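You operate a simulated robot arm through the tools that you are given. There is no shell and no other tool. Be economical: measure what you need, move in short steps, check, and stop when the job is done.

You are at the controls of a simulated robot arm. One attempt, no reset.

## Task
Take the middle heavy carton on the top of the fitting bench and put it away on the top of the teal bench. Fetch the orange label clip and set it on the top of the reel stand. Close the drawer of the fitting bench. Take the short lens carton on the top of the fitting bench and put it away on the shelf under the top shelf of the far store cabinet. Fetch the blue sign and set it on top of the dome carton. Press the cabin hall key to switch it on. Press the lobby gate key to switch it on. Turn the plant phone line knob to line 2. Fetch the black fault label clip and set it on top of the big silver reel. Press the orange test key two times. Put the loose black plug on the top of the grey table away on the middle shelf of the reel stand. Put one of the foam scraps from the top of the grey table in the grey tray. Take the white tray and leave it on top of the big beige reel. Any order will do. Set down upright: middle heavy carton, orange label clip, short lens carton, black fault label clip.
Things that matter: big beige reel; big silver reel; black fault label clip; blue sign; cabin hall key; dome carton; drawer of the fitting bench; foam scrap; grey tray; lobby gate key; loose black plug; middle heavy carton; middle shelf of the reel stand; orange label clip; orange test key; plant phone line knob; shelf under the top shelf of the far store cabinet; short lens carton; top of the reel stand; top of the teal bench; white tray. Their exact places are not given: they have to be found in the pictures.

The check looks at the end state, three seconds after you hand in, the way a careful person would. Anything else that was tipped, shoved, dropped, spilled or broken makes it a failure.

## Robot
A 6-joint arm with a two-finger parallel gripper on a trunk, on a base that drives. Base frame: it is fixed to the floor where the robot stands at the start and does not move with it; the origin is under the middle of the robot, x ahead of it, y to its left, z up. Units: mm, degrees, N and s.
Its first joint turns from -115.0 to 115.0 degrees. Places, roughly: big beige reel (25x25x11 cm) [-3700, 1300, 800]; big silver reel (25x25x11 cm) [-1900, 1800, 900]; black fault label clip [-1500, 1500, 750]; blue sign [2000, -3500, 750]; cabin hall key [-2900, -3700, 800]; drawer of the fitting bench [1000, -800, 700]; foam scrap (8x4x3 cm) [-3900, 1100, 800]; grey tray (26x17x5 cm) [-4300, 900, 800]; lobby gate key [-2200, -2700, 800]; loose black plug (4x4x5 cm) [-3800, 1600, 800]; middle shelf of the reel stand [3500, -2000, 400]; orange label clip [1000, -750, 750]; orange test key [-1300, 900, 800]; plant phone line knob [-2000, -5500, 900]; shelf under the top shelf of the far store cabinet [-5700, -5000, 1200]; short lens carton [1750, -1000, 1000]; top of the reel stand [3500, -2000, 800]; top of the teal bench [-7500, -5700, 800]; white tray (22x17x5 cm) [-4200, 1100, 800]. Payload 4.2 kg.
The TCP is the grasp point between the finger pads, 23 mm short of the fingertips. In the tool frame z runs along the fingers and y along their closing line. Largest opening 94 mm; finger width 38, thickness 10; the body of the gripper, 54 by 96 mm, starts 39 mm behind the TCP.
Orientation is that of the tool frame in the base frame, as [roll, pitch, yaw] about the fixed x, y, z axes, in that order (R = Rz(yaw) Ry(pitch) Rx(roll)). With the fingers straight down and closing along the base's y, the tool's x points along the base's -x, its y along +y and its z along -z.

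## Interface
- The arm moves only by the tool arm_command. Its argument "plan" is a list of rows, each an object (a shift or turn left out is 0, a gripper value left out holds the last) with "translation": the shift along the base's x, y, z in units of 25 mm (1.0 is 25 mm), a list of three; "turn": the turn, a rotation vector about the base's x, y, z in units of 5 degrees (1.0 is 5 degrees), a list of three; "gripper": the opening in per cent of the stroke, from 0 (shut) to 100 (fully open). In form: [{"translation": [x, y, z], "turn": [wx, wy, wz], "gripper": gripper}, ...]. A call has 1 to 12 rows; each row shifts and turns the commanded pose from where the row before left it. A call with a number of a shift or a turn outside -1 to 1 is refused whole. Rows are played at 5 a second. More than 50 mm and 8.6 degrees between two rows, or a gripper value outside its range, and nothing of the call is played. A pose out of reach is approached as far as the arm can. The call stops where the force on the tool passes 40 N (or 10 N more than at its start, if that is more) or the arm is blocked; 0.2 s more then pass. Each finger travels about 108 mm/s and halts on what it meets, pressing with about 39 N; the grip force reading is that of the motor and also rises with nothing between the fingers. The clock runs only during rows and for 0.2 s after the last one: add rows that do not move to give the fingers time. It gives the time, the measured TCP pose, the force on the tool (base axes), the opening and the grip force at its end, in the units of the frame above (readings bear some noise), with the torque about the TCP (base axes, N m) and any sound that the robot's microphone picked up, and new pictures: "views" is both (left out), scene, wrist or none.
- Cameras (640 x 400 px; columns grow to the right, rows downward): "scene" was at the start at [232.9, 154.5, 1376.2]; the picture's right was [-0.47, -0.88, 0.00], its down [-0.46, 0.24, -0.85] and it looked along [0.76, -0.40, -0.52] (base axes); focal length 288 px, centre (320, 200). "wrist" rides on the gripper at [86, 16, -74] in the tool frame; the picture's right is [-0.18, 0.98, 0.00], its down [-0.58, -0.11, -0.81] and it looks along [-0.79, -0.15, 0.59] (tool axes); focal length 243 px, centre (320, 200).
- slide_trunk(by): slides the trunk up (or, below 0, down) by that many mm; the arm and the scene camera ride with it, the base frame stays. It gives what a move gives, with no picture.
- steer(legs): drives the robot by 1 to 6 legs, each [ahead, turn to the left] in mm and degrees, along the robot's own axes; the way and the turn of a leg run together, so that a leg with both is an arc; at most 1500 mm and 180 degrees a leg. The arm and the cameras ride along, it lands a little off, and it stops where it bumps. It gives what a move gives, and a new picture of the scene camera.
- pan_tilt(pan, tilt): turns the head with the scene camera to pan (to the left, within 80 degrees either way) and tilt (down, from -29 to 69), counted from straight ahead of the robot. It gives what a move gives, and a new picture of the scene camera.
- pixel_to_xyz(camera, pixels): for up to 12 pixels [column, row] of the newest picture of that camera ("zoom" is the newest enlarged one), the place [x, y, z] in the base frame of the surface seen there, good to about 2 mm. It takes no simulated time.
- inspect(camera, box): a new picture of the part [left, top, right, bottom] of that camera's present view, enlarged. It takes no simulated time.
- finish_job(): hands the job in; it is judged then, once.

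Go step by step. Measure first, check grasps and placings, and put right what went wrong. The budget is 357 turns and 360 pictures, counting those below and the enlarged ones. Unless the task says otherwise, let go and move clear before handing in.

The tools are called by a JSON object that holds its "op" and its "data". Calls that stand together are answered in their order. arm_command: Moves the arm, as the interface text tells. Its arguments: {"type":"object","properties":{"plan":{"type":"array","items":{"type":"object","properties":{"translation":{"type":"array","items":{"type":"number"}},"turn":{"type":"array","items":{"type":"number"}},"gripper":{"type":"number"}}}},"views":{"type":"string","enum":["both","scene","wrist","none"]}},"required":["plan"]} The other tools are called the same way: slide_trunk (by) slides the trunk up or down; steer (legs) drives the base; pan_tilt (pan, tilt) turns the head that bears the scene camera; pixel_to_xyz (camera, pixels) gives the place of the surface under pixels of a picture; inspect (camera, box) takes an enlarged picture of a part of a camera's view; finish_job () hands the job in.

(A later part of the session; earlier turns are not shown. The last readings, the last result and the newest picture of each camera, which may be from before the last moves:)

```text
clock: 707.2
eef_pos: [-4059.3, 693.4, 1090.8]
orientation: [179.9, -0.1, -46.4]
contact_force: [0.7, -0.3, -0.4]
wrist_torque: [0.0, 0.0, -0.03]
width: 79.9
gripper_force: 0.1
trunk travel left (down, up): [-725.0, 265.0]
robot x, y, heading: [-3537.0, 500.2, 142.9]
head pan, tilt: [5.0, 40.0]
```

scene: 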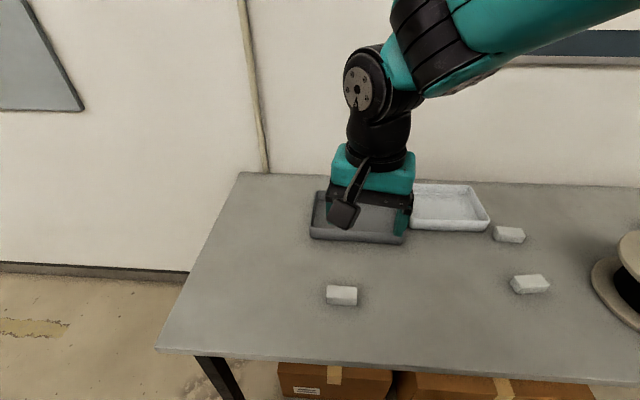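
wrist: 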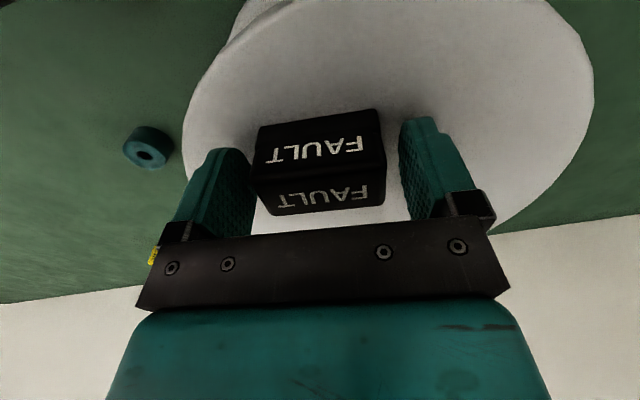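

{"op": "inspect", "data": {"camera": "scene", "box": [300, 170, 500, 320]}}

{"op": "pixel_to_xyz", "data": {"camera": "zoom", "pixels": [[92, 372], [180, 375], [88, 398], [178, 395], [135, 385], [45, 75], [35, 205], [325, 215], [200, 165], [390, 40], [590, 140], [460, 110]]}}

```text
2.67 times, centred on (400, 245) of scene
```

zoom: 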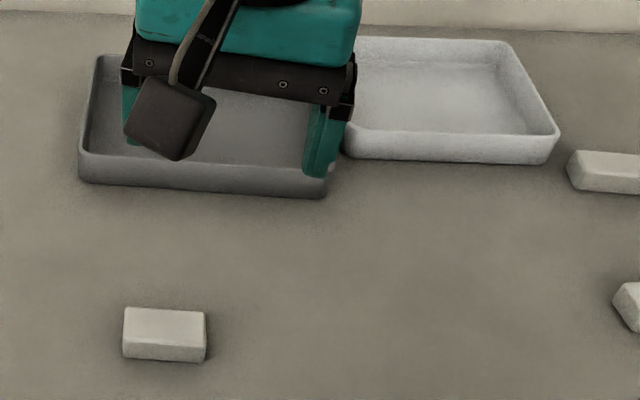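

```text
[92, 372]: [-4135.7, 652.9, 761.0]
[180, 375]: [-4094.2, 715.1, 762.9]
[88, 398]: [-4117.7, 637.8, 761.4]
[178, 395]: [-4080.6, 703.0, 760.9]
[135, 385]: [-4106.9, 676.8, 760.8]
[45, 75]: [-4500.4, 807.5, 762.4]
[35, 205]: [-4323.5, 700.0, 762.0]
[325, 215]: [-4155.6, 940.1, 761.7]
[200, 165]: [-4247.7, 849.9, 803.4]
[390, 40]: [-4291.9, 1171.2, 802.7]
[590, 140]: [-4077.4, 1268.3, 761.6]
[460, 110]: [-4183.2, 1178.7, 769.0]
```

{"op": "pixel_to_xyz", "data": {"camera": "zoom", "pixels": [[128, 309], [205, 313], [203, 345], [123, 340], [165, 327], [82, 153], [326, 172], [102, 58], [348, 130], [556, 135], [512, 43], [240, 130]]}}

```text
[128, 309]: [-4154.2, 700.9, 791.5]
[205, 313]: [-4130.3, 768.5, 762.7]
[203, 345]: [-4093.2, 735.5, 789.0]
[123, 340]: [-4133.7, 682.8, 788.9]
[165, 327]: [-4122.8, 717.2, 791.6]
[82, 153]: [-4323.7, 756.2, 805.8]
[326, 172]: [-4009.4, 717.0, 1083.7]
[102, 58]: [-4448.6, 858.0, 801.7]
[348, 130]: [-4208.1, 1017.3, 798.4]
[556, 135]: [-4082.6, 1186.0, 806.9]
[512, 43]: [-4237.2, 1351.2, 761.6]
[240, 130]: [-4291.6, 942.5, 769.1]
```

Foam: centre (-4122,717), long axis 52.5°, top 791. Rotate the wrist to close across its 40 mm width while moving above it.

{"op": "arm_command", "data": {"plan": [{"translation": [-0.21, 0.08, -0.3], "turn": [0, 0, -1], "gripper": 80}, {"translation": [-0.21, 0.08, -0.3], "turn": [0, 0, -1]}, {"translation": [-0.21, 0.08, -0.3], "turn": [0, 0, -1]}, {"translation": [-0.21, 0.08, -0.3], "turn": [0, 0, -1]}, {"translation": [-0.21, 0.08, -0.3], "turn": [0, 0, -1]}, {"translation": [-0.21, 0.08, -0.3], "turn": [0, 0, -1]}, {"translation": [-0.21, 0.08, -0.3], "turn": [0, 0, -1]}, {"translation": [-0.21, 0.08, -0.3], "turn": [0, 0, -1]}, {"translation": [-0.21, 0.08, -0.3], "turn": [0, 0, -1]}, {"translation": [-0.21, 0.08, -0.3], "turn": [0, 0, -1]}, {"translation": [-0.21, 0.08, -0.3], "turn": [0, 0, -1]}, {"translation": [-0.21, 0.08, -0.3], "turn": [0, 0, -1]}], "views": "none"}}

{"op": "arm_command", "data": {"plan": [{"translation": [0, 0, -1], "turn": [0, 0, -1]}, {"translation": [0, 0, -1], "turn": [0, 0, -1]}, {"translation": [0, 0, -1], "turn": [0, 0, -1]}, {"translation": [0, 0, -1], "turn": [0, 0, -1]}, {"translation": [0, 0, -1], "turn": [0, 0, -0.2]}], "views": "wrist"}}

```text
clock: 709.8
eef_pos: [-4123.6, 718.1, 1000.9]
orientation: [-180.0, -0.2, -106.5]
contact_force: [0.0, -0.5, -0.3]
wrist_torque: [0.0, -0.02, 0.04]
width: 75.0
gripper_force: 0.2
trunk travel left (down, up): [-725.0, 265.0]
robot x, y, heading: [-3537.0, 500.1, 143.1]
head pan, tilt: [5.0, 40.0]
```

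```text
clock: 711.0
eef_pos: [-4122.8, 715.8, 873.8]
orientation: [179.9, -0.3, -127.4]
contact_force: [-0.1, 0.5, 1.3]
wrist_torque: [0.0, 0.0, 0.02]
width: 75.1
gripper_force: 0.0
trunk travel left (down, up): [-725.0, 265.0]
robot x, y, heading: [-3537.6, 504.3, 142.9]
head pan, tilt: [5.0, 40.0]
```

wrist: 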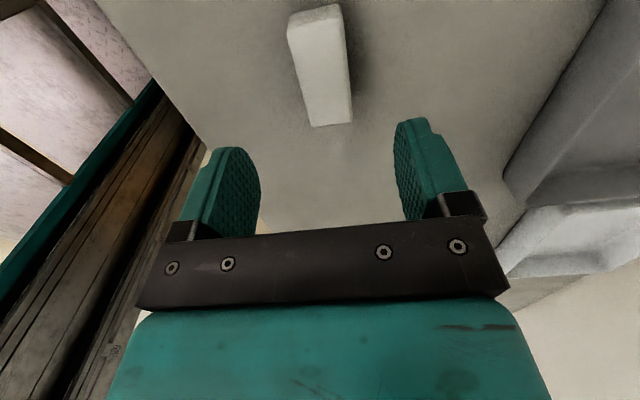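

{"op": "arm_command", "data": {"plan": [{"translation": [0, 0, -1]}, {"translation": [0, 0, -1]}, {"translation": [0, 0, -1]}, {"translation": [0, 0, -0.42]}, {"gripper": 30}, {"gripper": 30}, {"gripper": 30}], "views": "none"}}

{"op": "arm_command", "data": {"plan": [{"translation": [0, 0, 1]}, {"translation": [0, 0, 1]}, {"translation": [0, 0, 1]}, {"translation": [0, 0, 1]}, {"translation": [-0.9, 1, 0]}, {"translation": [-0.9, 1, 0]}, {"translation": [-0.9, 1, 0]}, {"translation": [-0.9, 1, 0]}, {"translation": [-0.9, 1, 0]}, {"translation": [-0.9, 1, 0]}, {"translation": [-0.9, 0.8, 0]}], "views": "both"}}

```text
clock: 712.6
eef_pos: [-4121.8, 717.3, 789.2]
orientation: [179.9, -0.2, -127.4]
contact_force: [0.0, 0.4, -0.5]
wrist_torque: [-0.02, 0.0, 0.01]
width: 32.7
gripper_force: 39.2
trunk travel left (down, up): [-725.0, 265.0]
robot x, y, heading: [-3536.0, 504.4, 142.8]
head pan, tilt: [5.0, 40.0]
```

```text
clock: 715.0
eef_pos: [-4280.7, 886.3, 891.7]
orientation: [-180.0, -0.2, -127.3]
contact_force: [-0.2, 0.5, 0.3]
wrist_torque: [0.01, 0.0, 0.01]
width: 32.5
gripper_force: 38.7
trunk travel left (down, up): [-725.0, 265.0]
robot x, y, heading: [-3536.3, 500.6, 142.8]
head pan, tilt: [5.0, 40.0]
```

scene: 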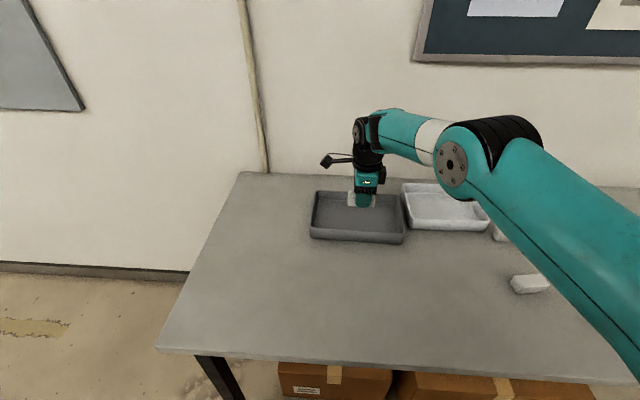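
wrist: 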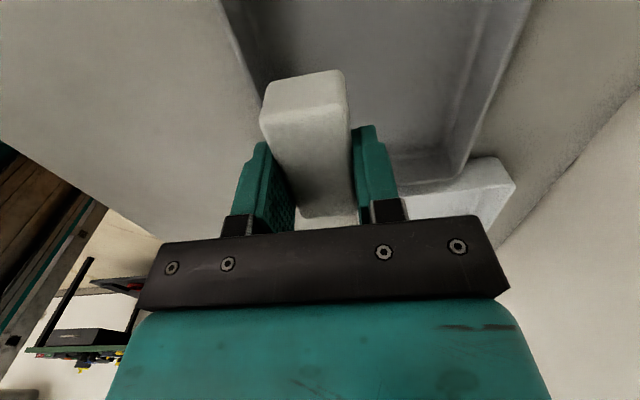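

Foam is over the tray, slightly toward the near rim. Shift 15 mm inward, lower and release narrowly.

{"op": "arm_command", "data": {"plan": [{"translation": [-0.48, 0.36, -0.5]}, {"translation": [0, 0, -1]}, {"translation": [0, 0, -1]}, {"translation": [0, 0, -1]}, {"translation": [0, 0, -0.25]}, {"gripper": 55}, {"gripper": 55}], "views": "wrist"}}

```text
clock: 716.6
eef_pos: [-4282.3, 894.1, 798.8]
orientation: [179.9, -0.2, -127.4]
contact_force: [0.6, -0.3, -0.6]
wrist_torque: [0.0, 0.04, -0.04]
width: 52.1
gripper_force: 0.0
out of reach, approached as far as the arm can: row 4
trunk travel left (down, up): [-725.0, 265.0]
robot x, y, heading: [-3536.6, 501.4, 142.7]
head pan, tilt: [5.0, 40.0]
```

wrist: 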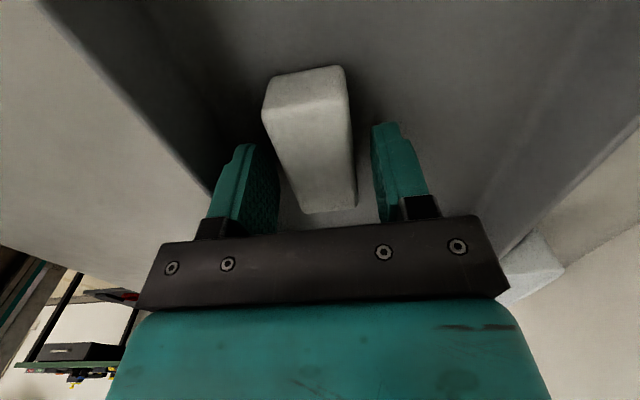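

Foam scrap is in the grey tray. Raise, then measure the table edge and white tray for the next pick.

{"op": "arm_command", "data": {"plan": [{"translation": [0, 0, 1]}, {"translation": [0, 0, 1]}, {"translation": [0, 0, 1]}, {"translation": [0, 0, 1]}, {"translation": [0, 0, 1]}, {"translation": [0, 0, 1]}, {"translation": [0.8, -0.5, 0.8]}, {"translation": [0.8, -0.5, 0.8]}, {"translation": [0.8, -0.5, 0.8]}, {"translation": [0.8, -0.5, 0.8]}, {"translation": [0.8, -0.5, 0.8]}, {"translation": [0.8, -0.5, 0.8]}], "views": "scene"}}

{"op": "pixel_to_xyz", "data": {"camera": "scene", "pixels": [[250, 356], [450, 372], [330, 372], [412, 222], [488, 222], [470, 186], [425, 186], [450, 215], [365, 205]]}}

```text
clock: 719.2
eef_pos: [-4162.4, 819.2, 1068.6]
orientation: [-180.0, -0.2, -127.4]
contact_force: [0.5, 1.1, -0.9]
wrist_torque: [-0.05, -0.01, 0.01]
width: 51.7
gripper_force: 0.0
trunk travel left (down, up): [-725.0, 265.0]
robot x, y, heading: [-3536.3, 502.6, 142.8]
head pan, tilt: [5.0, 40.0]
```

scene: 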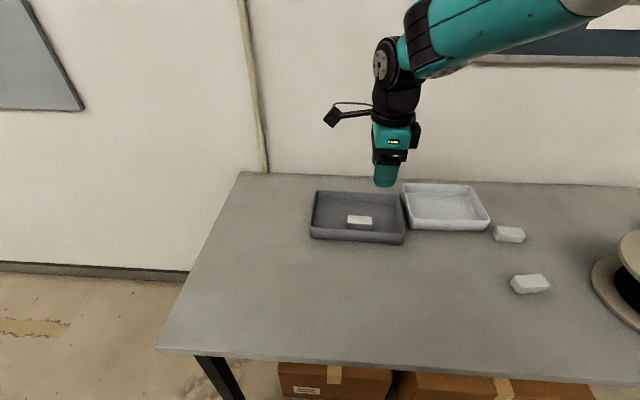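

```text
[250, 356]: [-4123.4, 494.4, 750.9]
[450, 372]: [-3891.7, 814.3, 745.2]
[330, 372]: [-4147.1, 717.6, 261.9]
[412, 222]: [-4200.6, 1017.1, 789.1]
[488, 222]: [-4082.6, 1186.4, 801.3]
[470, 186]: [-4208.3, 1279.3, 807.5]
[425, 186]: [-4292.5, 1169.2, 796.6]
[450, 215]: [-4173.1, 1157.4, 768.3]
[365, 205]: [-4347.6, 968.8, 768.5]
```

Table edge is u≈-4100. Reposition the robot between the white tray and the reel.

{"op": "steer", "data": {"legs": [[0, -73.3], [330, 0], [0, 74.2]]}}

{"op": "pan_tilt", "data": {"pan": 0, "tilt": 40}}

{"op": "inspect", "data": {"camera": "scene", "box": [160, 150, 400, 300]}}

```text
clock: 727.7
eef_pos: [-4057.7, 1106.4, 1068.6]
orientation: [179.9, -0.1, -125.7]
contact_force: [-0.5, 0.4, 0.9]
wrist_torque: [0.0, 0.03, -0.03]
width: 51.7
gripper_force: 0.1
trunk travel left (down, up): [-725.0, 265.0]
robot x, y, heading: [-3421.9, 806.6, 144.6]
head pan, tilt: [5.0, 40.0]
```

scene: 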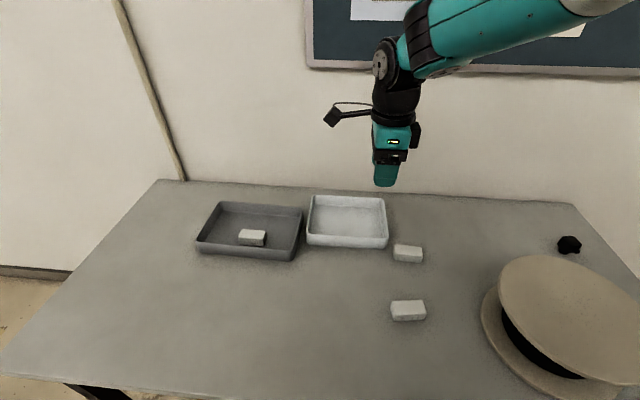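

```text
clock: 728.4
eef_pos: [-4059.4, 1106.7, 1069.7]
orientation: [-179.9, -0.2, -125.7]
contact_force: [-0.2, -0.4, -0.3]
wrist_torque: [0.01, -0.02, 0.03]
width: 51.5
gripper_force: 0.0
trunk travel left (down, up): [-725.0, 265.0]
robot x, y, heading: [-3425.5, 804.7, 144.7]
head pan, tilt: [0.0, 40.0]
```

scene: 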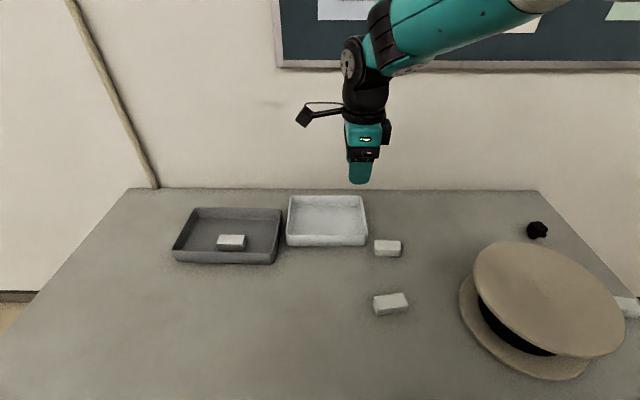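

```text
2.67 times, centred on (280, 225) of scene
```

zoom: 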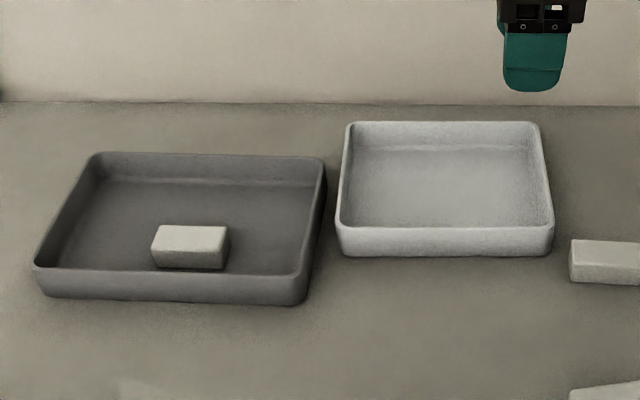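

Measure white tray near rim, reel disc, plug.

{"op": "pixel_to_xyz", "data": {"camera": "zoom", "pixels": [[380, 227], [510, 227], [445, 226], [445, 222], [445, 250], [345, 130], [540, 130], [445, 200]]}}

{"op": "pixel_to_xyz", "data": {"camera": "scene", "pixels": [[478, 275], [618, 320], [520, 246], [570, 354], [548, 300], [537, 229], [530, 228], [545, 232], [537, 224]]}}

```text
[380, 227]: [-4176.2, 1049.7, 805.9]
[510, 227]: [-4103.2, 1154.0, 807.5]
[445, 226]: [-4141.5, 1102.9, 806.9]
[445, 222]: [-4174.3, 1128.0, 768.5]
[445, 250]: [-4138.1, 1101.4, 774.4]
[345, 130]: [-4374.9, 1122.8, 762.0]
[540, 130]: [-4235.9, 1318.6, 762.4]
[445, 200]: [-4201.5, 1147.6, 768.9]
```

```text
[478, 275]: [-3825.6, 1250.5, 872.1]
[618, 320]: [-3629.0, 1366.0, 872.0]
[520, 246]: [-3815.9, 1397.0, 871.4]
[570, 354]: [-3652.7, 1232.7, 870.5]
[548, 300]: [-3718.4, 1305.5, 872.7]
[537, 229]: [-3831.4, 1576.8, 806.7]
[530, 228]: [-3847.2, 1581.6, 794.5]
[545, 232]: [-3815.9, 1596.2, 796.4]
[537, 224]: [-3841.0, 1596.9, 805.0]
```

Rim mid at (-4141,1103,807), axis 55°; reel centre (-3730,1311,872). Go over the rim with one finger each side and lower.

{"op": "arm_command", "data": {"plan": [{"translation": [-0.82, -0.037, -0.5], "turn": [0, 0, 0.14]}, {"translation": [-0.82, -0.037, -0.5]}, {"translation": [-0.82, -0.037, -0.5]}, {"translation": [-0.82, -0.037, -0.5]}, {"translation": [0, 0, -1]}, {"translation": [0, 0, -1]}, {"translation": [0, 0, -1]}, {"translation": [0, 0, -1]}, {"translation": [0, 0, -1]}, {"translation": [0, 0, -1]}], "views": "wrist"}}

```text
clock: 730.6
eef_pos: [-4141.0, 1101.9, 867.6]
orientation: [-180.0, -0.3, -124.9]
contact_force: [-0.4, 0.2, 0.4]
wrist_torque: [0.0, 0.01, -0.02]
width: 51.6
gripper_force: 0.1
trunk travel left (down, up): [-725.0, 265.0]
robot x, y, heading: [-3428.4, 810.4, 144.7]
head pan, tilt: [0.0, 40.0]
```

wrist: 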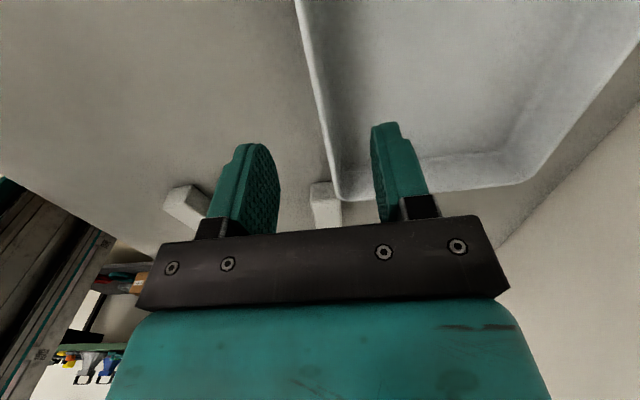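

Wall lies between the fingers. Lower to z 797 and grip.

{"op": "arm_command", "data": {"plan": [{"translation": [0, 0, -1]}, {"translation": [0, 0, -1]}, {"translation": [0, 0, -0.8]}, {"gripper": 0}, {"gripper": 0}, {"gripper": 0}, {}], "views": "none"}}

{"op": "arm_command", "data": {"plan": [{"translation": [0, 0, 0.6]}, {"translation": [0, 0, 1]}, {"translation": [0, 0, 1]}], "views": "both"}}

```text
clock: 732.2
eef_pos: [-4141.5, 1101.5, 799.1]
orientation: [180.0, -0.2, -125.0]
contact_force: [-0.5, 0.4, -0.1]
wrist_torque: [-0.06, 0.02, -0.06]
width: 4.3
gripper_force: 39.2
trunk travel left (down, up): [-725.0, 265.0]
robot x, y, heading: [-3424.8, 806.5, 144.4]
head pan, tilt: [0.0, 40.0]
```

```text
clock: 733.0
eef_pos: [-4140.9, 1101.6, 865.3]
orientation: [180.0, -0.1, -125.1]
contact_force: [-1.4, 0.0, -2.1]
wrist_torque: [-0.1, -0.15, -0.02]
width: 4.7
gripper_force: 39.1
trunk travel left (down, up): [-725.0, 265.0]
robot x, y, heading: [-3420.6, 804.6, 144.6]
head pan, tilt: [0.0, 40.0]
```

scene: 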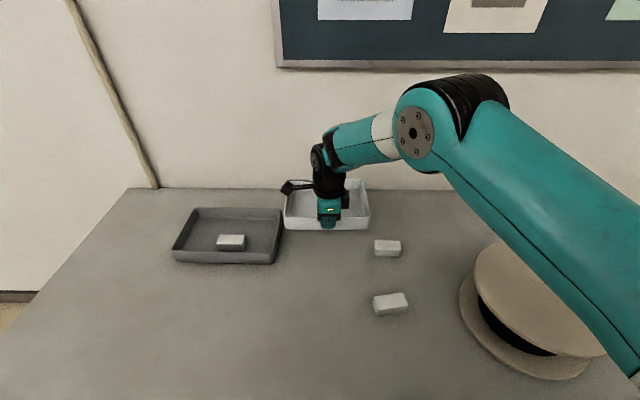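
wrist: 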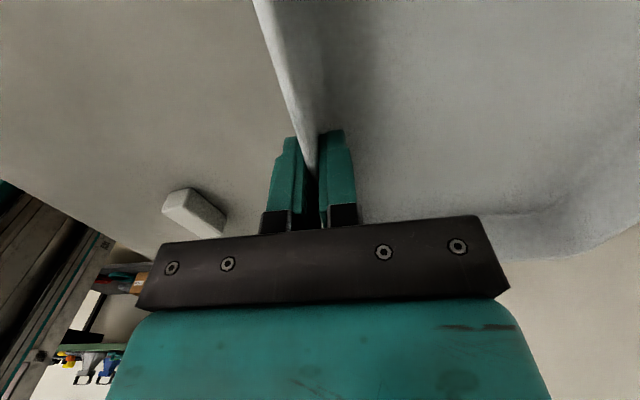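

Tray is level in the grip. Lift to z≈1000 and carry toward the reel.

{"op": "arm_command", "data": {"plan": [{"translation": [0, 0, 1]}, {"translation": [0, 0, 1]}, {"translation": [0, 0, 1]}, {"translation": [0, 0, 1]}, {"translation": [0, 0, 1]}, {"translation": [0.955, 0.324, 0.4]}, {"translation": [0.955, 0.324, 0]}, {"translation": [0.955, 0.324, 0]}, {"translation": [0.955, 0.324, 0]}, {"translation": [0.955, 0.324, 0]}, {"translation": [0.955, 0.324, 0]}, {"translation": [0.955, 0.324, 0]}], "views": "none"}}

{"op": "arm_command", "data": {"plan": [{"translation": [0.955, 0.324, 0]}, {"translation": [0.955, 0.324, 0]}, {"translation": [0.955, 0.324, 0]}, {"translation": [0.955, 0.324, 0]}, {"translation": [0.955, 0.324, 0]}, {"translation": [0.955, 0.324, 0]}, {"translation": [0.955, 0.324, 0]}, {"translation": [0.955, 0.324, 0]}, {"translation": [0.955, 0.324, 0]}, {"translation": [0.955, 0.324, 0]}, {"translation": [0.955, 0.324, 0]}, {"translation": [0.955, 0.324, 0]}], "views": "scene"}}

```text
clock: 735.6
eef_pos: [-3973.7, 1159.2, 999.9]
orientation: [179.8, -0.2, -124.9]
contact_force: [-0.4, -0.4, -1.4]
wrist_torque: [-0.06, -0.14, 0.0]
width: 4.6
gripper_force: 39.1
trunk travel left (down, up): [-725.0, 265.0]
robot x, y, heading: [-3423.0, 806.5, 144.4]
head pan, tilt: [0.0, 40.0]
```

```text
clock: 738.2
eef_pos: [-3686.4, 1257.9, 998.5]
orientation: [179.9, -0.2, -125.0]
contact_force: [0.2, 0.1, -1.5]
wrist_torque: [-0.09, -0.13, 0.01]
width: 4.5
gripper_force: 39.2
trunk travel left (down, up): [-725.0, 265.0]
robot x, y, heading: [-3427.2, 809.6, 144.5]
head pan, tilt: [0.0, 40.0]
```

scene: 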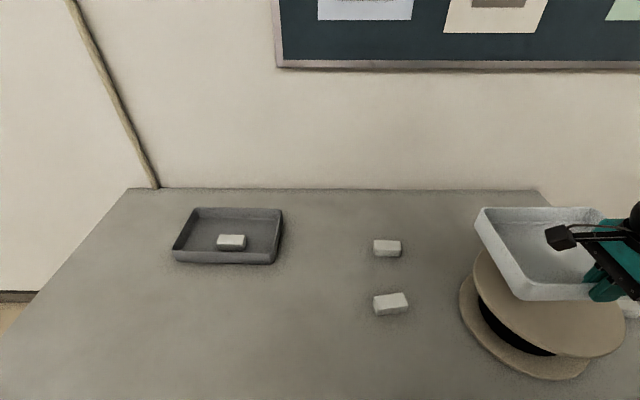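

Shift the last bit, lower to ~15 mm above the reel, and look.

{"op": "arm_command", "data": {"plan": [{"translation": [0.92, 0.26, 0]}, {"translation": [0, 0, -1]}, {"translation": [0, 0, -1]}, {"translation": [0, 0, -0.9]}], "views": "wrist"}}

{"op": "pan_tilt", "data": {"pan": -35, "tilt": 42}}

```text
clock: 739.2
eef_pos: [-3662.4, 1263.4, 929.3]
orientation: [179.9, -0.2, -125.0]
contact_force: [0.0, -0.4, -2.0]
wrist_torque: [-0.11, -0.13, -0.03]
width: 4.5
gripper_force: 39.3
trunk travel left (down, up): [-725.0, 265.0]
robot x, y, heading: [-3421.4, 809.1, 144.9]
head pan, tilt: [0.0, 40.0]
```

wrist: 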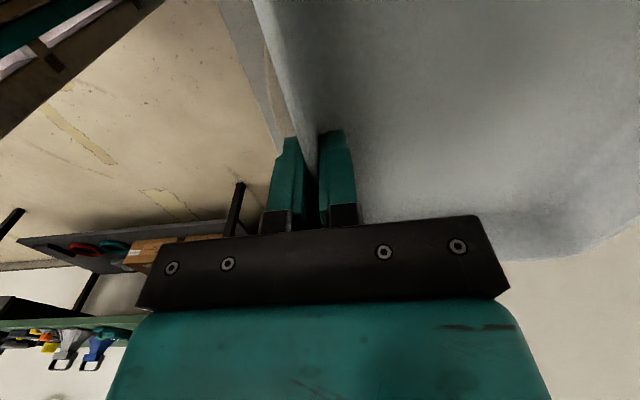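

```text
clock: 740.2
eef_pos: [-3663.1, 1264.2, 928.6]
orientation: [-180.0, -0.2, -125.0]
contact_force: [0.7, -0.1, -2.3]
wrist_torque: [-0.1, -0.14, 0.02]
width: 4.4
gripper_force: 38.7
trunk travel left (down, up): [-725.0, 265.0]
robot x, y, heading: [-3424.7, 806.1, 144.7]
head pan, tilt: [-35.0, 42.0]
```

scene: 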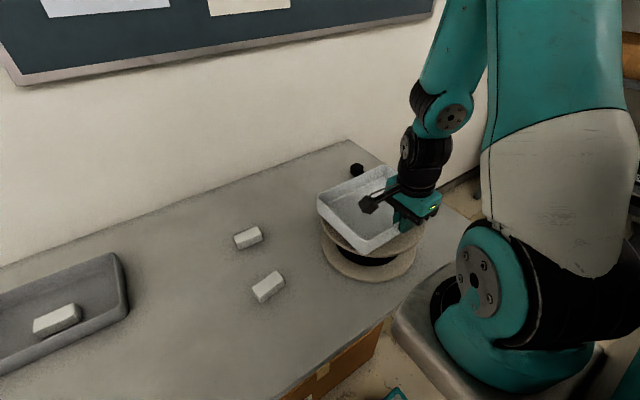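

Tray is centred over the reel. Lower until contact.

{"op": "arm_command", "data": {"plan": [{"translation": [0, 0, -0.5]}, {"translation": [0, 0, -0.2]}, {"translation": [0, 0, -0.1]}, {}], "views": "none"}}

```text
clock: 741.2
eef_pos: [-3664.3, 1263.7, 907.1]
orientation: [179.8, -0.1, -125.0]
contact_force: [1.7, -0.1, 32.3]
wrist_torque: [0.0, -0.08, 0.05]
width: 4.7
gripper_force: 39.7
trunk travel left (down, up): [-725.0, 265.0]
robot x, y, heading: [-3423.5, 805.4, 144.6]
head pan, tilt: [-35.0, 42.0]
```

In contact; ease 2 mm up and release.

{"op": "arm_command", "data": {"plan": [{"translation": [0, 0, 0.08]}, {"gripper": 30}, {"gripper": 30}, {}], "views": "none"}}

{"op": "arm_command", "data": {"plan": [{"translation": [0, 0, 1]}, {"translation": [0, 0, 1]}, {"translation": [0, 0, 1]}, {"translation": [0, 0, 1]}, {"translation": [0, 0, 1]}, {"translation": [0, 0, 1]}], "views": "scene"}}

```text
clock: 742.2
eef_pos: [-3664.5, 1263.6, 907.6]
orientation: [180.0, -0.2, -125.0]
contact_force: [0.2, -0.1, 0.3]
wrist_torque: [0.01, -0.03, 0.02]
width: 28.1
gripper_force: 0.1
trunk travel left (down, up): [-725.0, 265.0]
robot x, y, heading: [-3425.4, 804.0, 144.5]
head pan, tilt: [-35.0, 42.0]
```

```text
clock: 743.6
eef_pos: [-3664.8, 1261.1, 1058.3]
orientation: [179.9, -0.2, -125.0]
contact_force: [-0.3, 0.7, -0.1]
wrist_torque: [0.0, 0.01, -0.01]
width: 28.0
gripper_force: 0.1
trunk travel left (down, up): [-725.0, 265.0]
robot x, y, heading: [-3427.4, 807.1, 144.9]
head pan, tilt: [-35.0, 42.0]
```

scene: 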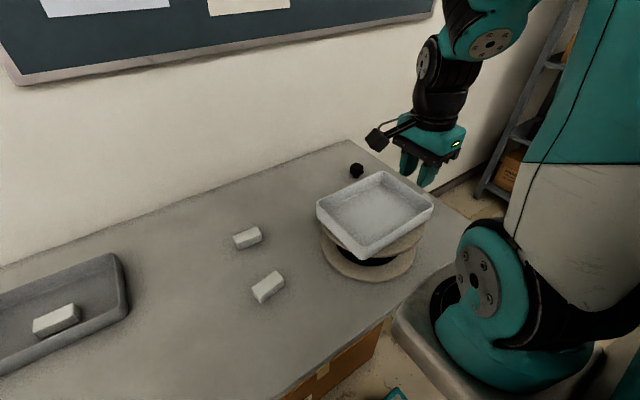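

Tray sits on the beige reel. Now the black plug: shift the robot right by ~390 mm and rotate the wrist to neutral.

{"op": "steer", "data": {"legs": [[0, -87], [390, 0], [0, 86]]}}

{"op": "arm_command", "data": {"plan": [{"turn": [0, 0, 1]}, {"turn": [0, 0, 1]}, {"turn": [0, 0, 1]}, {"turn": [0, 0, 1]}, {"turn": [0, 0, 1]}, {"turn": [0, 0, 1]}, {"turn": [0, 0, 1]}, {"turn": [0, 0, 1]}, {"turn": [0, 0, 1]}, {"turn": [0, 0, 1]}, {"turn": [0, 0, 1]}, {"turn": [0, 0, 1]}], "views": "none"}}

{"op": "pan_tilt", "data": {"pan": 0, "tilt": 40}}

```text
clock: 751.8
eef_pos: [-2995.3, 1612.5, 1058.7]
orientation: [180.0, -0.3, -176.9]
contact_force: [0.6, 0.4, -0.3]
wrist_torque: [0.0, 0.07, -0.02]
width: 28.5
gripper_force: 0.2
trunk travel left (down, up): [-725.0, 265.0]
robot x, y, heading: [-3189.2, 1139.9, 89.3]
head pan, tilt: [-35.0, 42.0]
stopped in leg 3: the robot was blocked; the commanded pose is now the measured one
```

scene: 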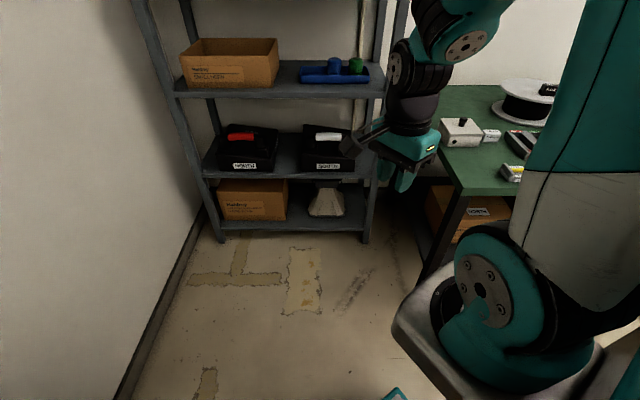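

```text
clock: 754.4
eef_pos: [-2993.6, 1612.4, 1058.4]
orientation: [180.0, -0.2, -116.7]
contact_force: [0.7, 0.1, -0.7]
wrist_torque: [-0.01, 0.01, 0.0]
width: 28.4
gripper_force: 0.0
trunk travel left (down, up): [-725.0, 265.0]
robot x, y, heading: [-3189.7, 1141.4, 89.2]
head pan, tilt: [-35.0, 42.0]
```

```text
clock: 755.4
eef_pos: [-2995.6, 1612.8, 1057.5]
orientation: [-180.0, -0.3, -116.9]
contact_force: [-0.7, -0.2, -0.5]
wrist_torque: [-0.01, 0.01, 0.0]
width: 28.1
gripper_force: 0.0
trunk travel left (down, up): [-725.0, 265.0]
robot x, y, heading: [-3190.3, 1141.4, 89.2]
head pan, tilt: [0.0, 40.0]
```

scene: 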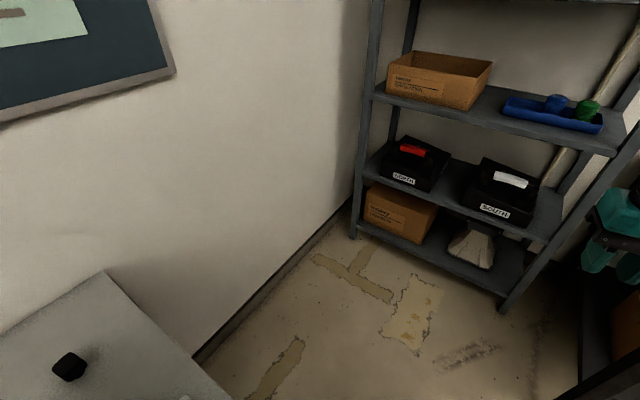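

The front-left corner met the table leg while turning. Reverse 120 mm first, then finish the turn.

{"op": "steer", "data": {"legs": [[-130, 0], [0, 54.5]]}}

{"op": "inspect", "data": {"camera": "scene", "box": [240, 130, 480, 290]}}

```text
clock: 759.0
eef_pos: [-3454.3, 1447.7, 1059.1]
orientation: [-179.9, -0.3, -63.5]
contact_force: [0.2, 0.2, 0.1]
wrist_torque: [0.03, -0.04, -0.04]
width: 28.1
gripper_force: 0.0
trunk travel left (down, up): [-725.0, 265.0]
robot x, y, heading: [-3191.3, 1012.5, 143.0]
head pan, tilt: [0.0, 40.0]
```

scene: 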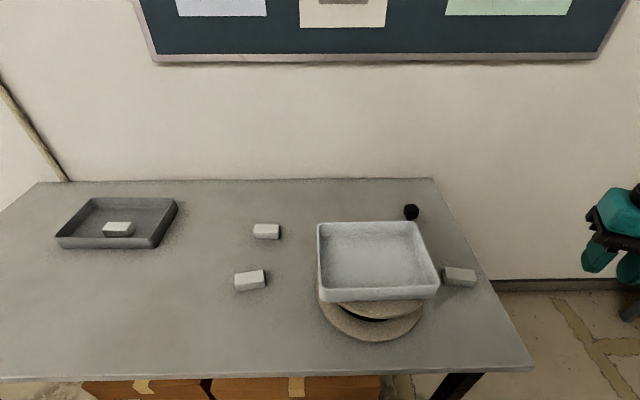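

```text
2.50 times, centred on (360, 210) of scene
```

zoom: 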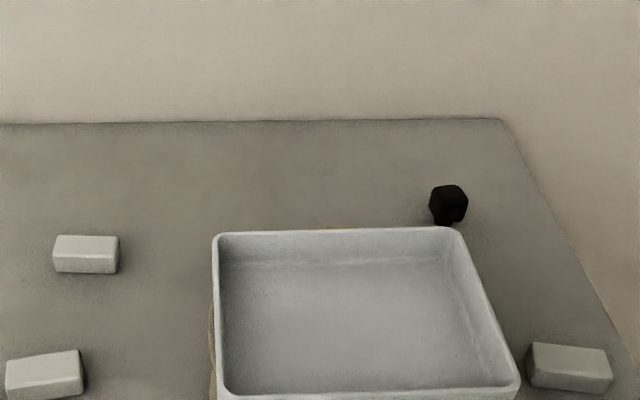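

Measure the plug closely, then move 90 mm closer.

{"op": "inspect", "data": {"camera": "scene", "box": [392, 195, 432, 225]}}

{"op": "pixel_to_xyz", "data": {"camera": "zoom", "pixels": [[300, 150], [230, 160], [370, 150], [300, 230], [300, 290], [250, 260], [350, 260], [300, 190]]}}

{"op": "steer", "data": {"legs": [[90, 0]]}}

```text
13.33 times, centred on (412, 210) of scene
```

zoom: 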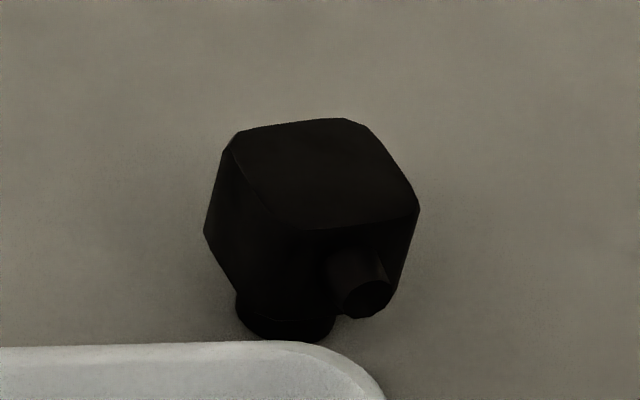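

```text
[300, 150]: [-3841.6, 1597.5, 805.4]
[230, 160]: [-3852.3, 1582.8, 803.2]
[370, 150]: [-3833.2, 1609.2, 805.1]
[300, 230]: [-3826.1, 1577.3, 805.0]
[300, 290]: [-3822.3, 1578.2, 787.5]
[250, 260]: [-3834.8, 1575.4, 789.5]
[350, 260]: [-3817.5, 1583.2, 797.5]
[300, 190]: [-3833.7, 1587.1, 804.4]
```

```text
clock: 760.1
eef_pos: [-3527.7, 1502.8, 1058.5]
orientation: [180.0, -0.3, -63.3]
contact_force: [-0.4, 0.1, 0.0]
wrist_torque: [-0.02, 0.02, -0.03]
width: 28.2
gripper_force: 0.0
trunk travel left (down, up): [-725.0, 265.0]
robot x, y, heading: [-3264.7, 1069.6, 142.9]
head pan, tilt: [0.0, 40.0]
```

scene: 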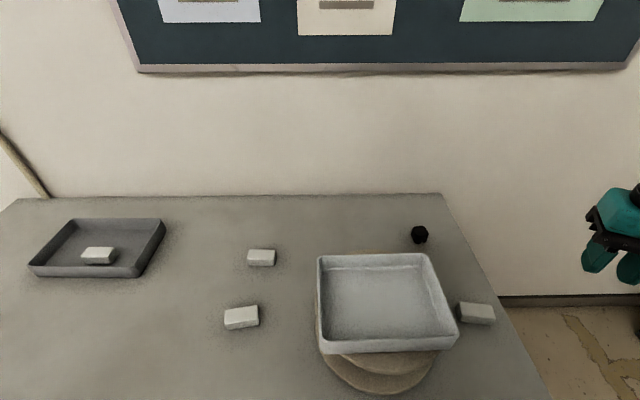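

Plug head is a ~36 mm cube rotated ~70°, nozzle toward me. Approach with yaw -20 and 40° forward tilt.

{"op": "arm_command", "data": {"plan": [{"translation": [-0.55, 0.14, -0.1], "turn": [0, 0, 0.963], "gripper": 75}, {"translation": [-0.55, 0.14, -0.1], "turn": [0, 0, 0.963]}, {"translation": [-0.55, 0.14, -0.1], "turn": [0, 0, 0.963]}, {"translation": [-0.55, 0.14, -0.1], "turn": [0, 0, 0.963]}, {"translation": [-0.55, 0.14, -0.1], "turn": [0, 0, 0.963]}, {"translation": [-0.55, 0.14, -0.1], "turn": [0, 0, 0.963]}, {"translation": [-0.55, 0.14, -0.1], "turn": [0, 0, 0.963]}, {"translation": [-0.55, 0.14, -0.1], "turn": [0, 0, 0.963]}, {"translation": [-0.55, 0.14, -0.1], "turn": [0, 0, 0.963]}], "views": "none"}}

{"op": "arm_command", "data": {"plan": [{"translation": [-0.61, 0.165, -0.8], "turn": [0.342, 0.94, 0]}, {"translation": [-0.61, 0.165, -0.8], "turn": [0.342, 0.94, 0]}, {"translation": [-0.61, 0.165, -0.8], "turn": [0.342, 0.94, 0]}, {"translation": [-0.61, 0.165, -0.8], "turn": [0.342, 0.94, 0]}, {"translation": [-0.61, 0.165, -0.8], "turn": [0.342, 0.94, 0]}, {"translation": [-0.61, 0.165, -0.8], "turn": [0.342, 0.94, 0]}, {"translation": [-0.61, 0.165, -0.8], "turn": [0.342, 0.94, 0]}, {"translation": [-0.61, 0.165, -0.8], "turn": [0.342, 0.94, 0]}], "views": "both"}}

```text
clock: 762.1
eef_pos: [-3651.7, 1534.5, 1036.5]
orientation: [179.9, -0.2, -20.1]
contact_force: [0.5, -0.2, 0.0]
wrist_torque: [0.03, 0.02, 0.02]
width: 70.7
gripper_force: 0.2
trunk travel left (down, up): [-725.0, 265.0]
robot x, y, heading: [-3262.9, 1060.9, 142.6]
head pan, tilt: [0.0, 40.0]
```

```text
clock: 764.0
eef_pos: [-3773.2, 1567.5, 876.2]
orientation: [180.0, 39.9, -20.1]
contact_force: [-0.1, -0.3, 0.1]
wrist_torque: [0.01, 0.01, 0.03]
width: 70.6
gripper_force: 0.1
trunk travel left (down, up): [-725.0, 265.0]
robot x, y, heading: [-3265.9, 1061.4, 142.9]
head pan, tilt: [0.0, 40.0]
```

scene: 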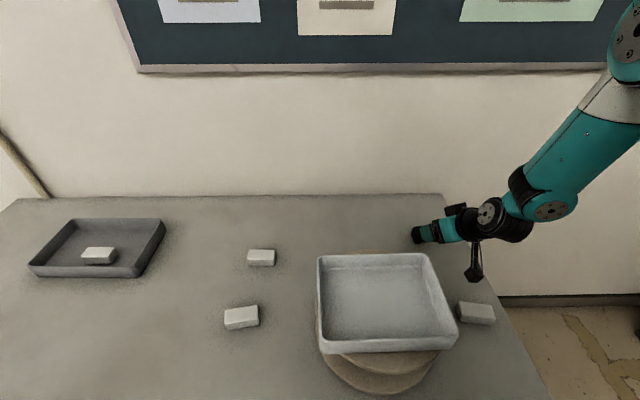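
wrist: 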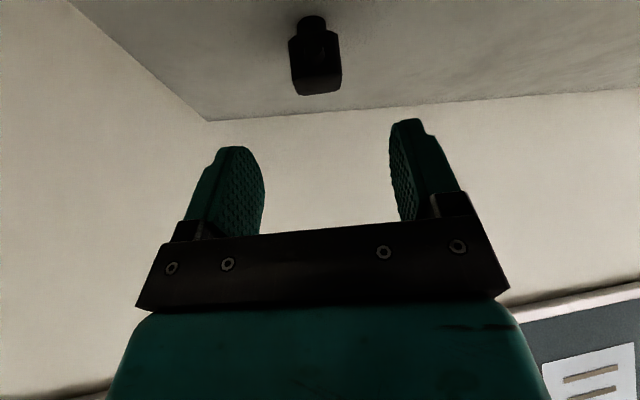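

Aligned. Advance and grip.

{"op": "arm_command", "data": {"plan": [{"translation": [-0.604, 0.22, -0.766]}, {"translation": [-0.604, 0.22, -0.766]}, {"translation": [-0.604, 0.22, -0.766]}, {"translation": [-0.604, 0.22, -0.8]}, {"gripper": 15}, {"gripper": 15}, {"gripper": 15}], "views": "wrist"}}

```text
clock: 765.5
eef_pos: [-3836.0, 1589.9, 797.3]
orientation: [180.0, 39.8, -20.0]
contact_force: [-0.2, 0.8, 1.5]
wrist_torque: [0.02, 0.03, 0.02]
width: 35.3
gripper_force: 38.8
trunk travel left (down, up): [-725.0, 265.0]
robot x, y, heading: [-3263.4, 1064.1, 142.8]
head pan, tilt: [0.0, 40.0]
```

wrist: 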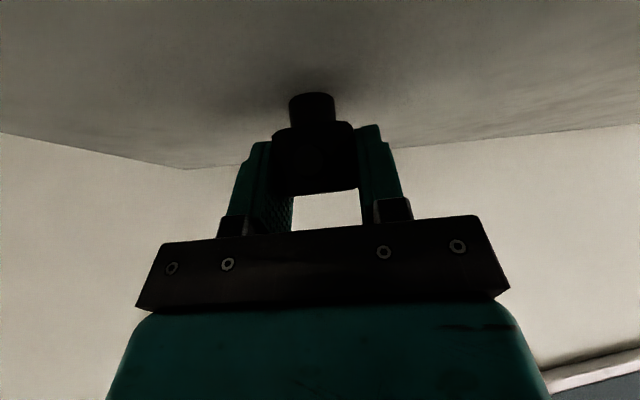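

Plug gripped (35 mm). Lift and pull back.

{"op": "arm_command", "data": {"plan": [{"translation": [0, 0, 1]}, {"translation": [0, 0, 1]}, {"translation": [0, 0, 1]}, {"translation": [0, 0, 1]}, {"translation": [0, 0, 1]}, {"translation": [0, 0, 1]}, {"translation": [0, 0, 1]}, {"translation": [0, 0, 1]}, {"translation": [0, 0, 1]}, {"translation": [0.3, -0.2, 1]}, {"translation": [0.5, -0.35, 0.5]}], "views": "both"}}

```text
clock: 768.0
eef_pos: [-3813.0, 1578.8, 1061.0]
orientation: [180.0, 39.7, -20.1]
contact_force: [0.0, 0.2, -1.7]
wrist_torque: [-0.01, 0.0, 0.02]
width: 35.6
gripper_force: 38.5
trunk travel left (down, up): [-725.0, 265.0]
robot x, y, heading: [-3265.0, 1067.4, 142.7]
head pan, tilt: [0.0, 40.0]
```

scene: 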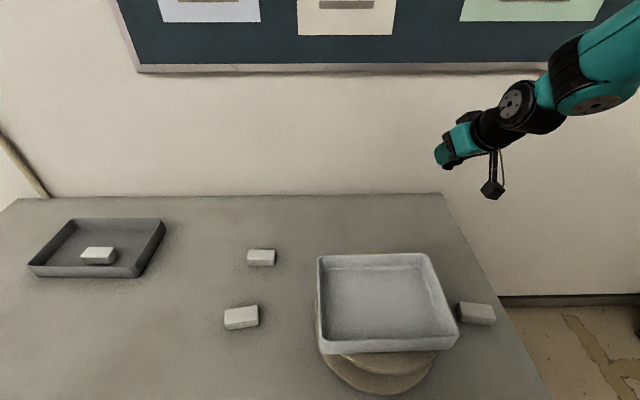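
wrist: 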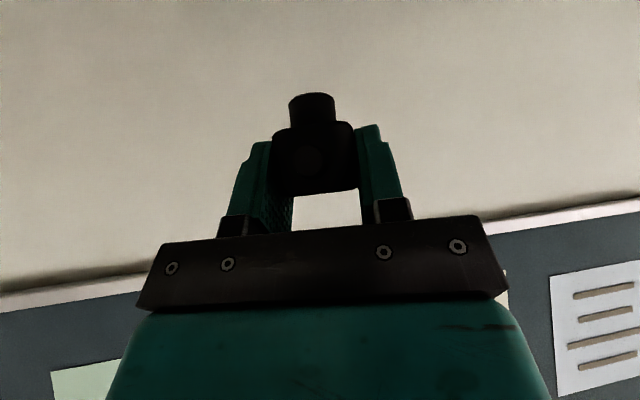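

Plug held. Drive across the room to the reel stand.

{"op": "steer", "data": {"legs": [[-300, 0], [0, 90], [0, 90.5], [1500, 0], [1500, 0], [1500, 0]]}}

```text
clock: 798.8
eef_pos: [1077.1, -2389.3, 1061.4]
orientation: [-180.0, 39.7, 157.9]
contact_force: [0.5, -0.3, -0.5]
wrist_torque: [-0.05, 0.02, 0.0]
width: 35.2
gripper_force: 39.1
trunk travel left (down, up): [-725.0, 265.0]
robot x, y, heading: [546.2, -1860.9, -39.2]
head pan, tilt: [0.0, 40.0]
```

scene: 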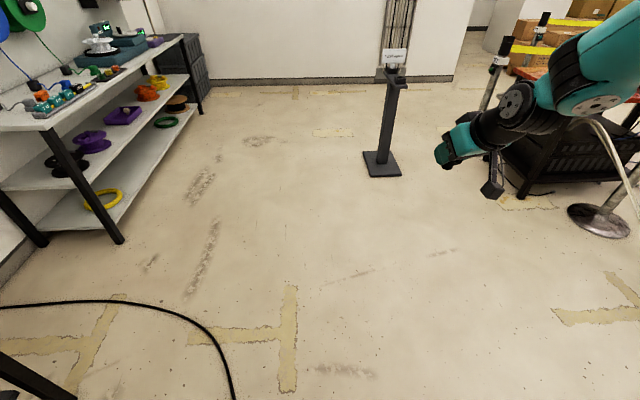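

{"op": "steer", "data": {"legs": [[0, 3], [1500, 0], [250, 0], [0, 90], [550, 0]]}}

{"op": "pan_tilt", "data": {"pan": 15, "tilt": 45}}

```text
clock: 814.6
eef_pos: [2787.6, -1900.8, 1061.0]
orientation: [-180.0, 39.7, -109.7]
contact_force: [-0.4, 0.5, -0.7]
wrist_torque: [-0.01, -0.03, -0.02]
width: 35.2
gripper_force: 39.0
trunk travel left (down, up): [-725.0, 265.0]
robot x, y, heading: [2283.7, -2450.5, 53.4]
head pan, tilt: [0.0, 40.0]
```

scene: 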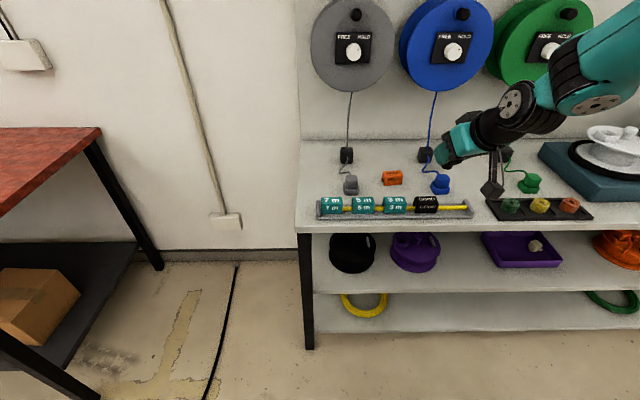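

```text
clock: 815.4
eef_pos: [2787.7, -1900.9, 1060.0]
orientation: [-180.0, 39.8, -109.9]
contact_force: [0.7, 0.4, -0.3]
wrist_torque: [0.01, -0.02, 0.0]
width: 35.4
gripper_force: 39.0
trunk travel left (down, up): [-725.0, 265.0]
robot x, y, heading: [2278.7, -2456.1, 53.1]
head pan, tilt: [15.0, 45.0]
```

scene: 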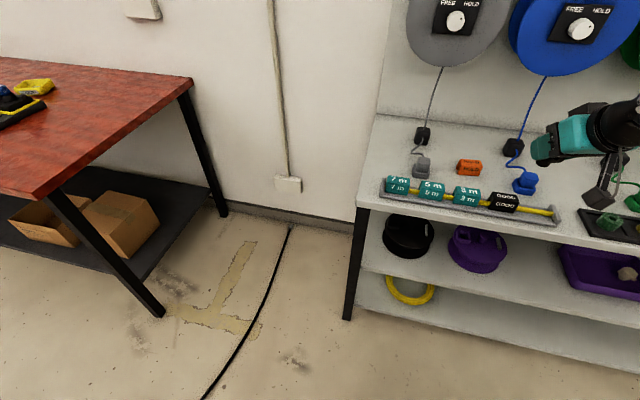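

Measure the free spot between the purple reel and purple tray on the middle shelf.

{"op": "pixel_to_xyz", "data": {"camera": "scene", "pixels": [[525, 270], [545, 262], [520, 300], [560, 290], [500, 265], [565, 280], [540, 285], [375, 262], [455, 230], [540, 235]]}}

{"op": "inspect", "data": {"camera": "scene", "box": [350, 190, 640, 370]}}

```text
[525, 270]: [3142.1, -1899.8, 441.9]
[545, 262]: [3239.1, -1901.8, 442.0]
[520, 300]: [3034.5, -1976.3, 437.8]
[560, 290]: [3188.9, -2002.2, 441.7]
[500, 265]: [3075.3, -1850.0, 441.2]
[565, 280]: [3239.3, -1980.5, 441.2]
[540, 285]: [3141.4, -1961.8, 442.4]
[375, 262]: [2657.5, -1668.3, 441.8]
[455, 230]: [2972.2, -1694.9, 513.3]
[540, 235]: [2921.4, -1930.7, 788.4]
```

```text
2.21 times, centred on (495, 280) of scene
```

zoom: 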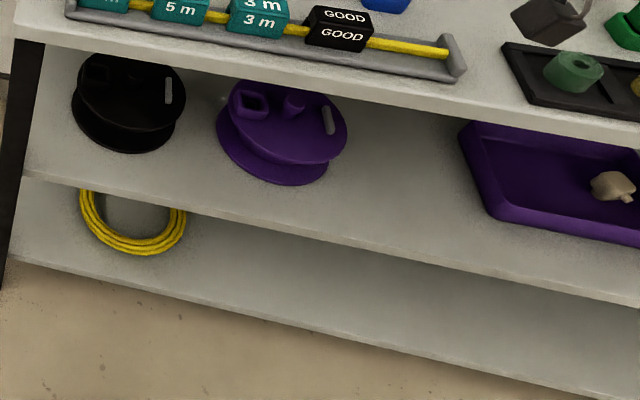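

Gap between purple reel and tray is ~200 mm wide; target P≈(3127,-1956), z 442. Shift the robot right, staying clear, before lowering the trunk.

{"op": "steer", "data": {"legs": [[0, -89.5], [345, 0], [0, 90], [-70, 0]]}}

{"op": "arm_command", "data": {"plan": [{"turn": [0, 0, -0.83]}, {"turn": [0, 0, -0.83]}, {"turn": [0, 0, -0.83]}, {"turn": [0, 0, -0.8]}], "views": "none"}}

{"op": "slide_trunk", "data": {"by": -450}}

```text
clock: 825.9
eef_pos: [3027.9, -2172.6, 1060.9]
orientation: [180.0, 39.8, -111.0]
contact_force: [0.4, -0.1, -0.2]
wrist_torque: [0.01, 0.01, -0.01]
width: 35.2
gripper_force: 38.9
trunk travel left (down, up): [-725.0, 265.0]
robot x, y, heading: [2511.9, -2711.0, 51.9]
head pan, tilt: [15.0, 45.0]
```

scene: 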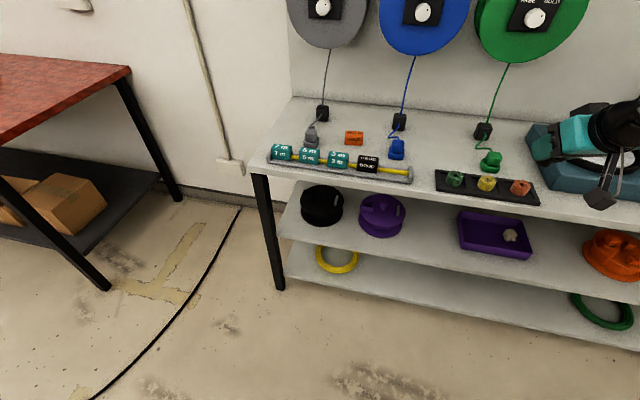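

```text
clock: 826.9
eef_pos: [3027.1, -2173.5, 1061.0]
orientation: [-180.0, 39.9, -127.4]
contact_force: [0.5, -0.7, -0.4]
wrist_torque: [0.02, 0.0, -0.02]
width: 35.0
gripper_force: 39.0
trunk travel left (down, up): [-725.0, 265.0]
robot x, y, heading: [2510.1, -2715.0, 51.9]
head pan, tilt: [15.0, 45.0]
```

```text
refused: -450 is not a number from -400 to 400
```

Trunk moves max 400 per call; TCP v≈101 is clear of the shelf. Lower 400.

{"op": "slide_trunk", "data": {"by": -400}}

{"op": "arm_command", "data": {"plan": [{"translation": [-0.5, 0.37, -1]}, {"translation": [-0.5, 0.37, -1]}, {"translation": [-0.5, 0.37, -1]}, {"translation": [0, 0, -1]}, {"translation": [0, 0, -1]}, {"translation": [0, 0, -1]}], "views": "scene"}}

```text
clock: 830.7
eef_pos: [3028.1, -2173.0, 660.6]
orientation: [-179.9, 39.8, -127.4]
contact_force: [1.1, 0.8, -1.1]
wrist_torque: [-0.03, 0.01, -0.04]
width: 35.4
gripper_force: 38.3
trunk travel left (down, up): [-325.0, 665.0]
robot x, y, heading: [2509.5, -2716.3, 52.0]
head pan, tilt: [15.0, 45.0]
```

```text
clock: 832.1
eef_pos: [2993.6, -2144.1, 511.0]
orientation: [-180.0, 39.7, -127.4]
contact_force: [0.7, 0.2, -0.2]
wrist_torque: [-0.04, 0.01, 0.02]
width: 35.3
gripper_force: 39.1
trunk travel left (down, up): [-325.0, 665.0]
robot x, y, heading: [2512.0, -2711.0, 52.1]
head pan, tilt: [15.0, 45.0]
```

scene: 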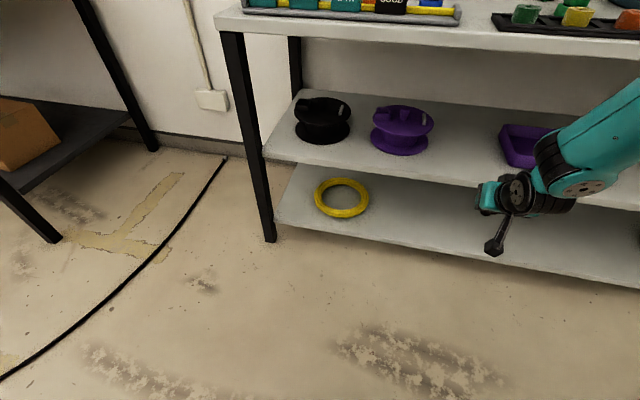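

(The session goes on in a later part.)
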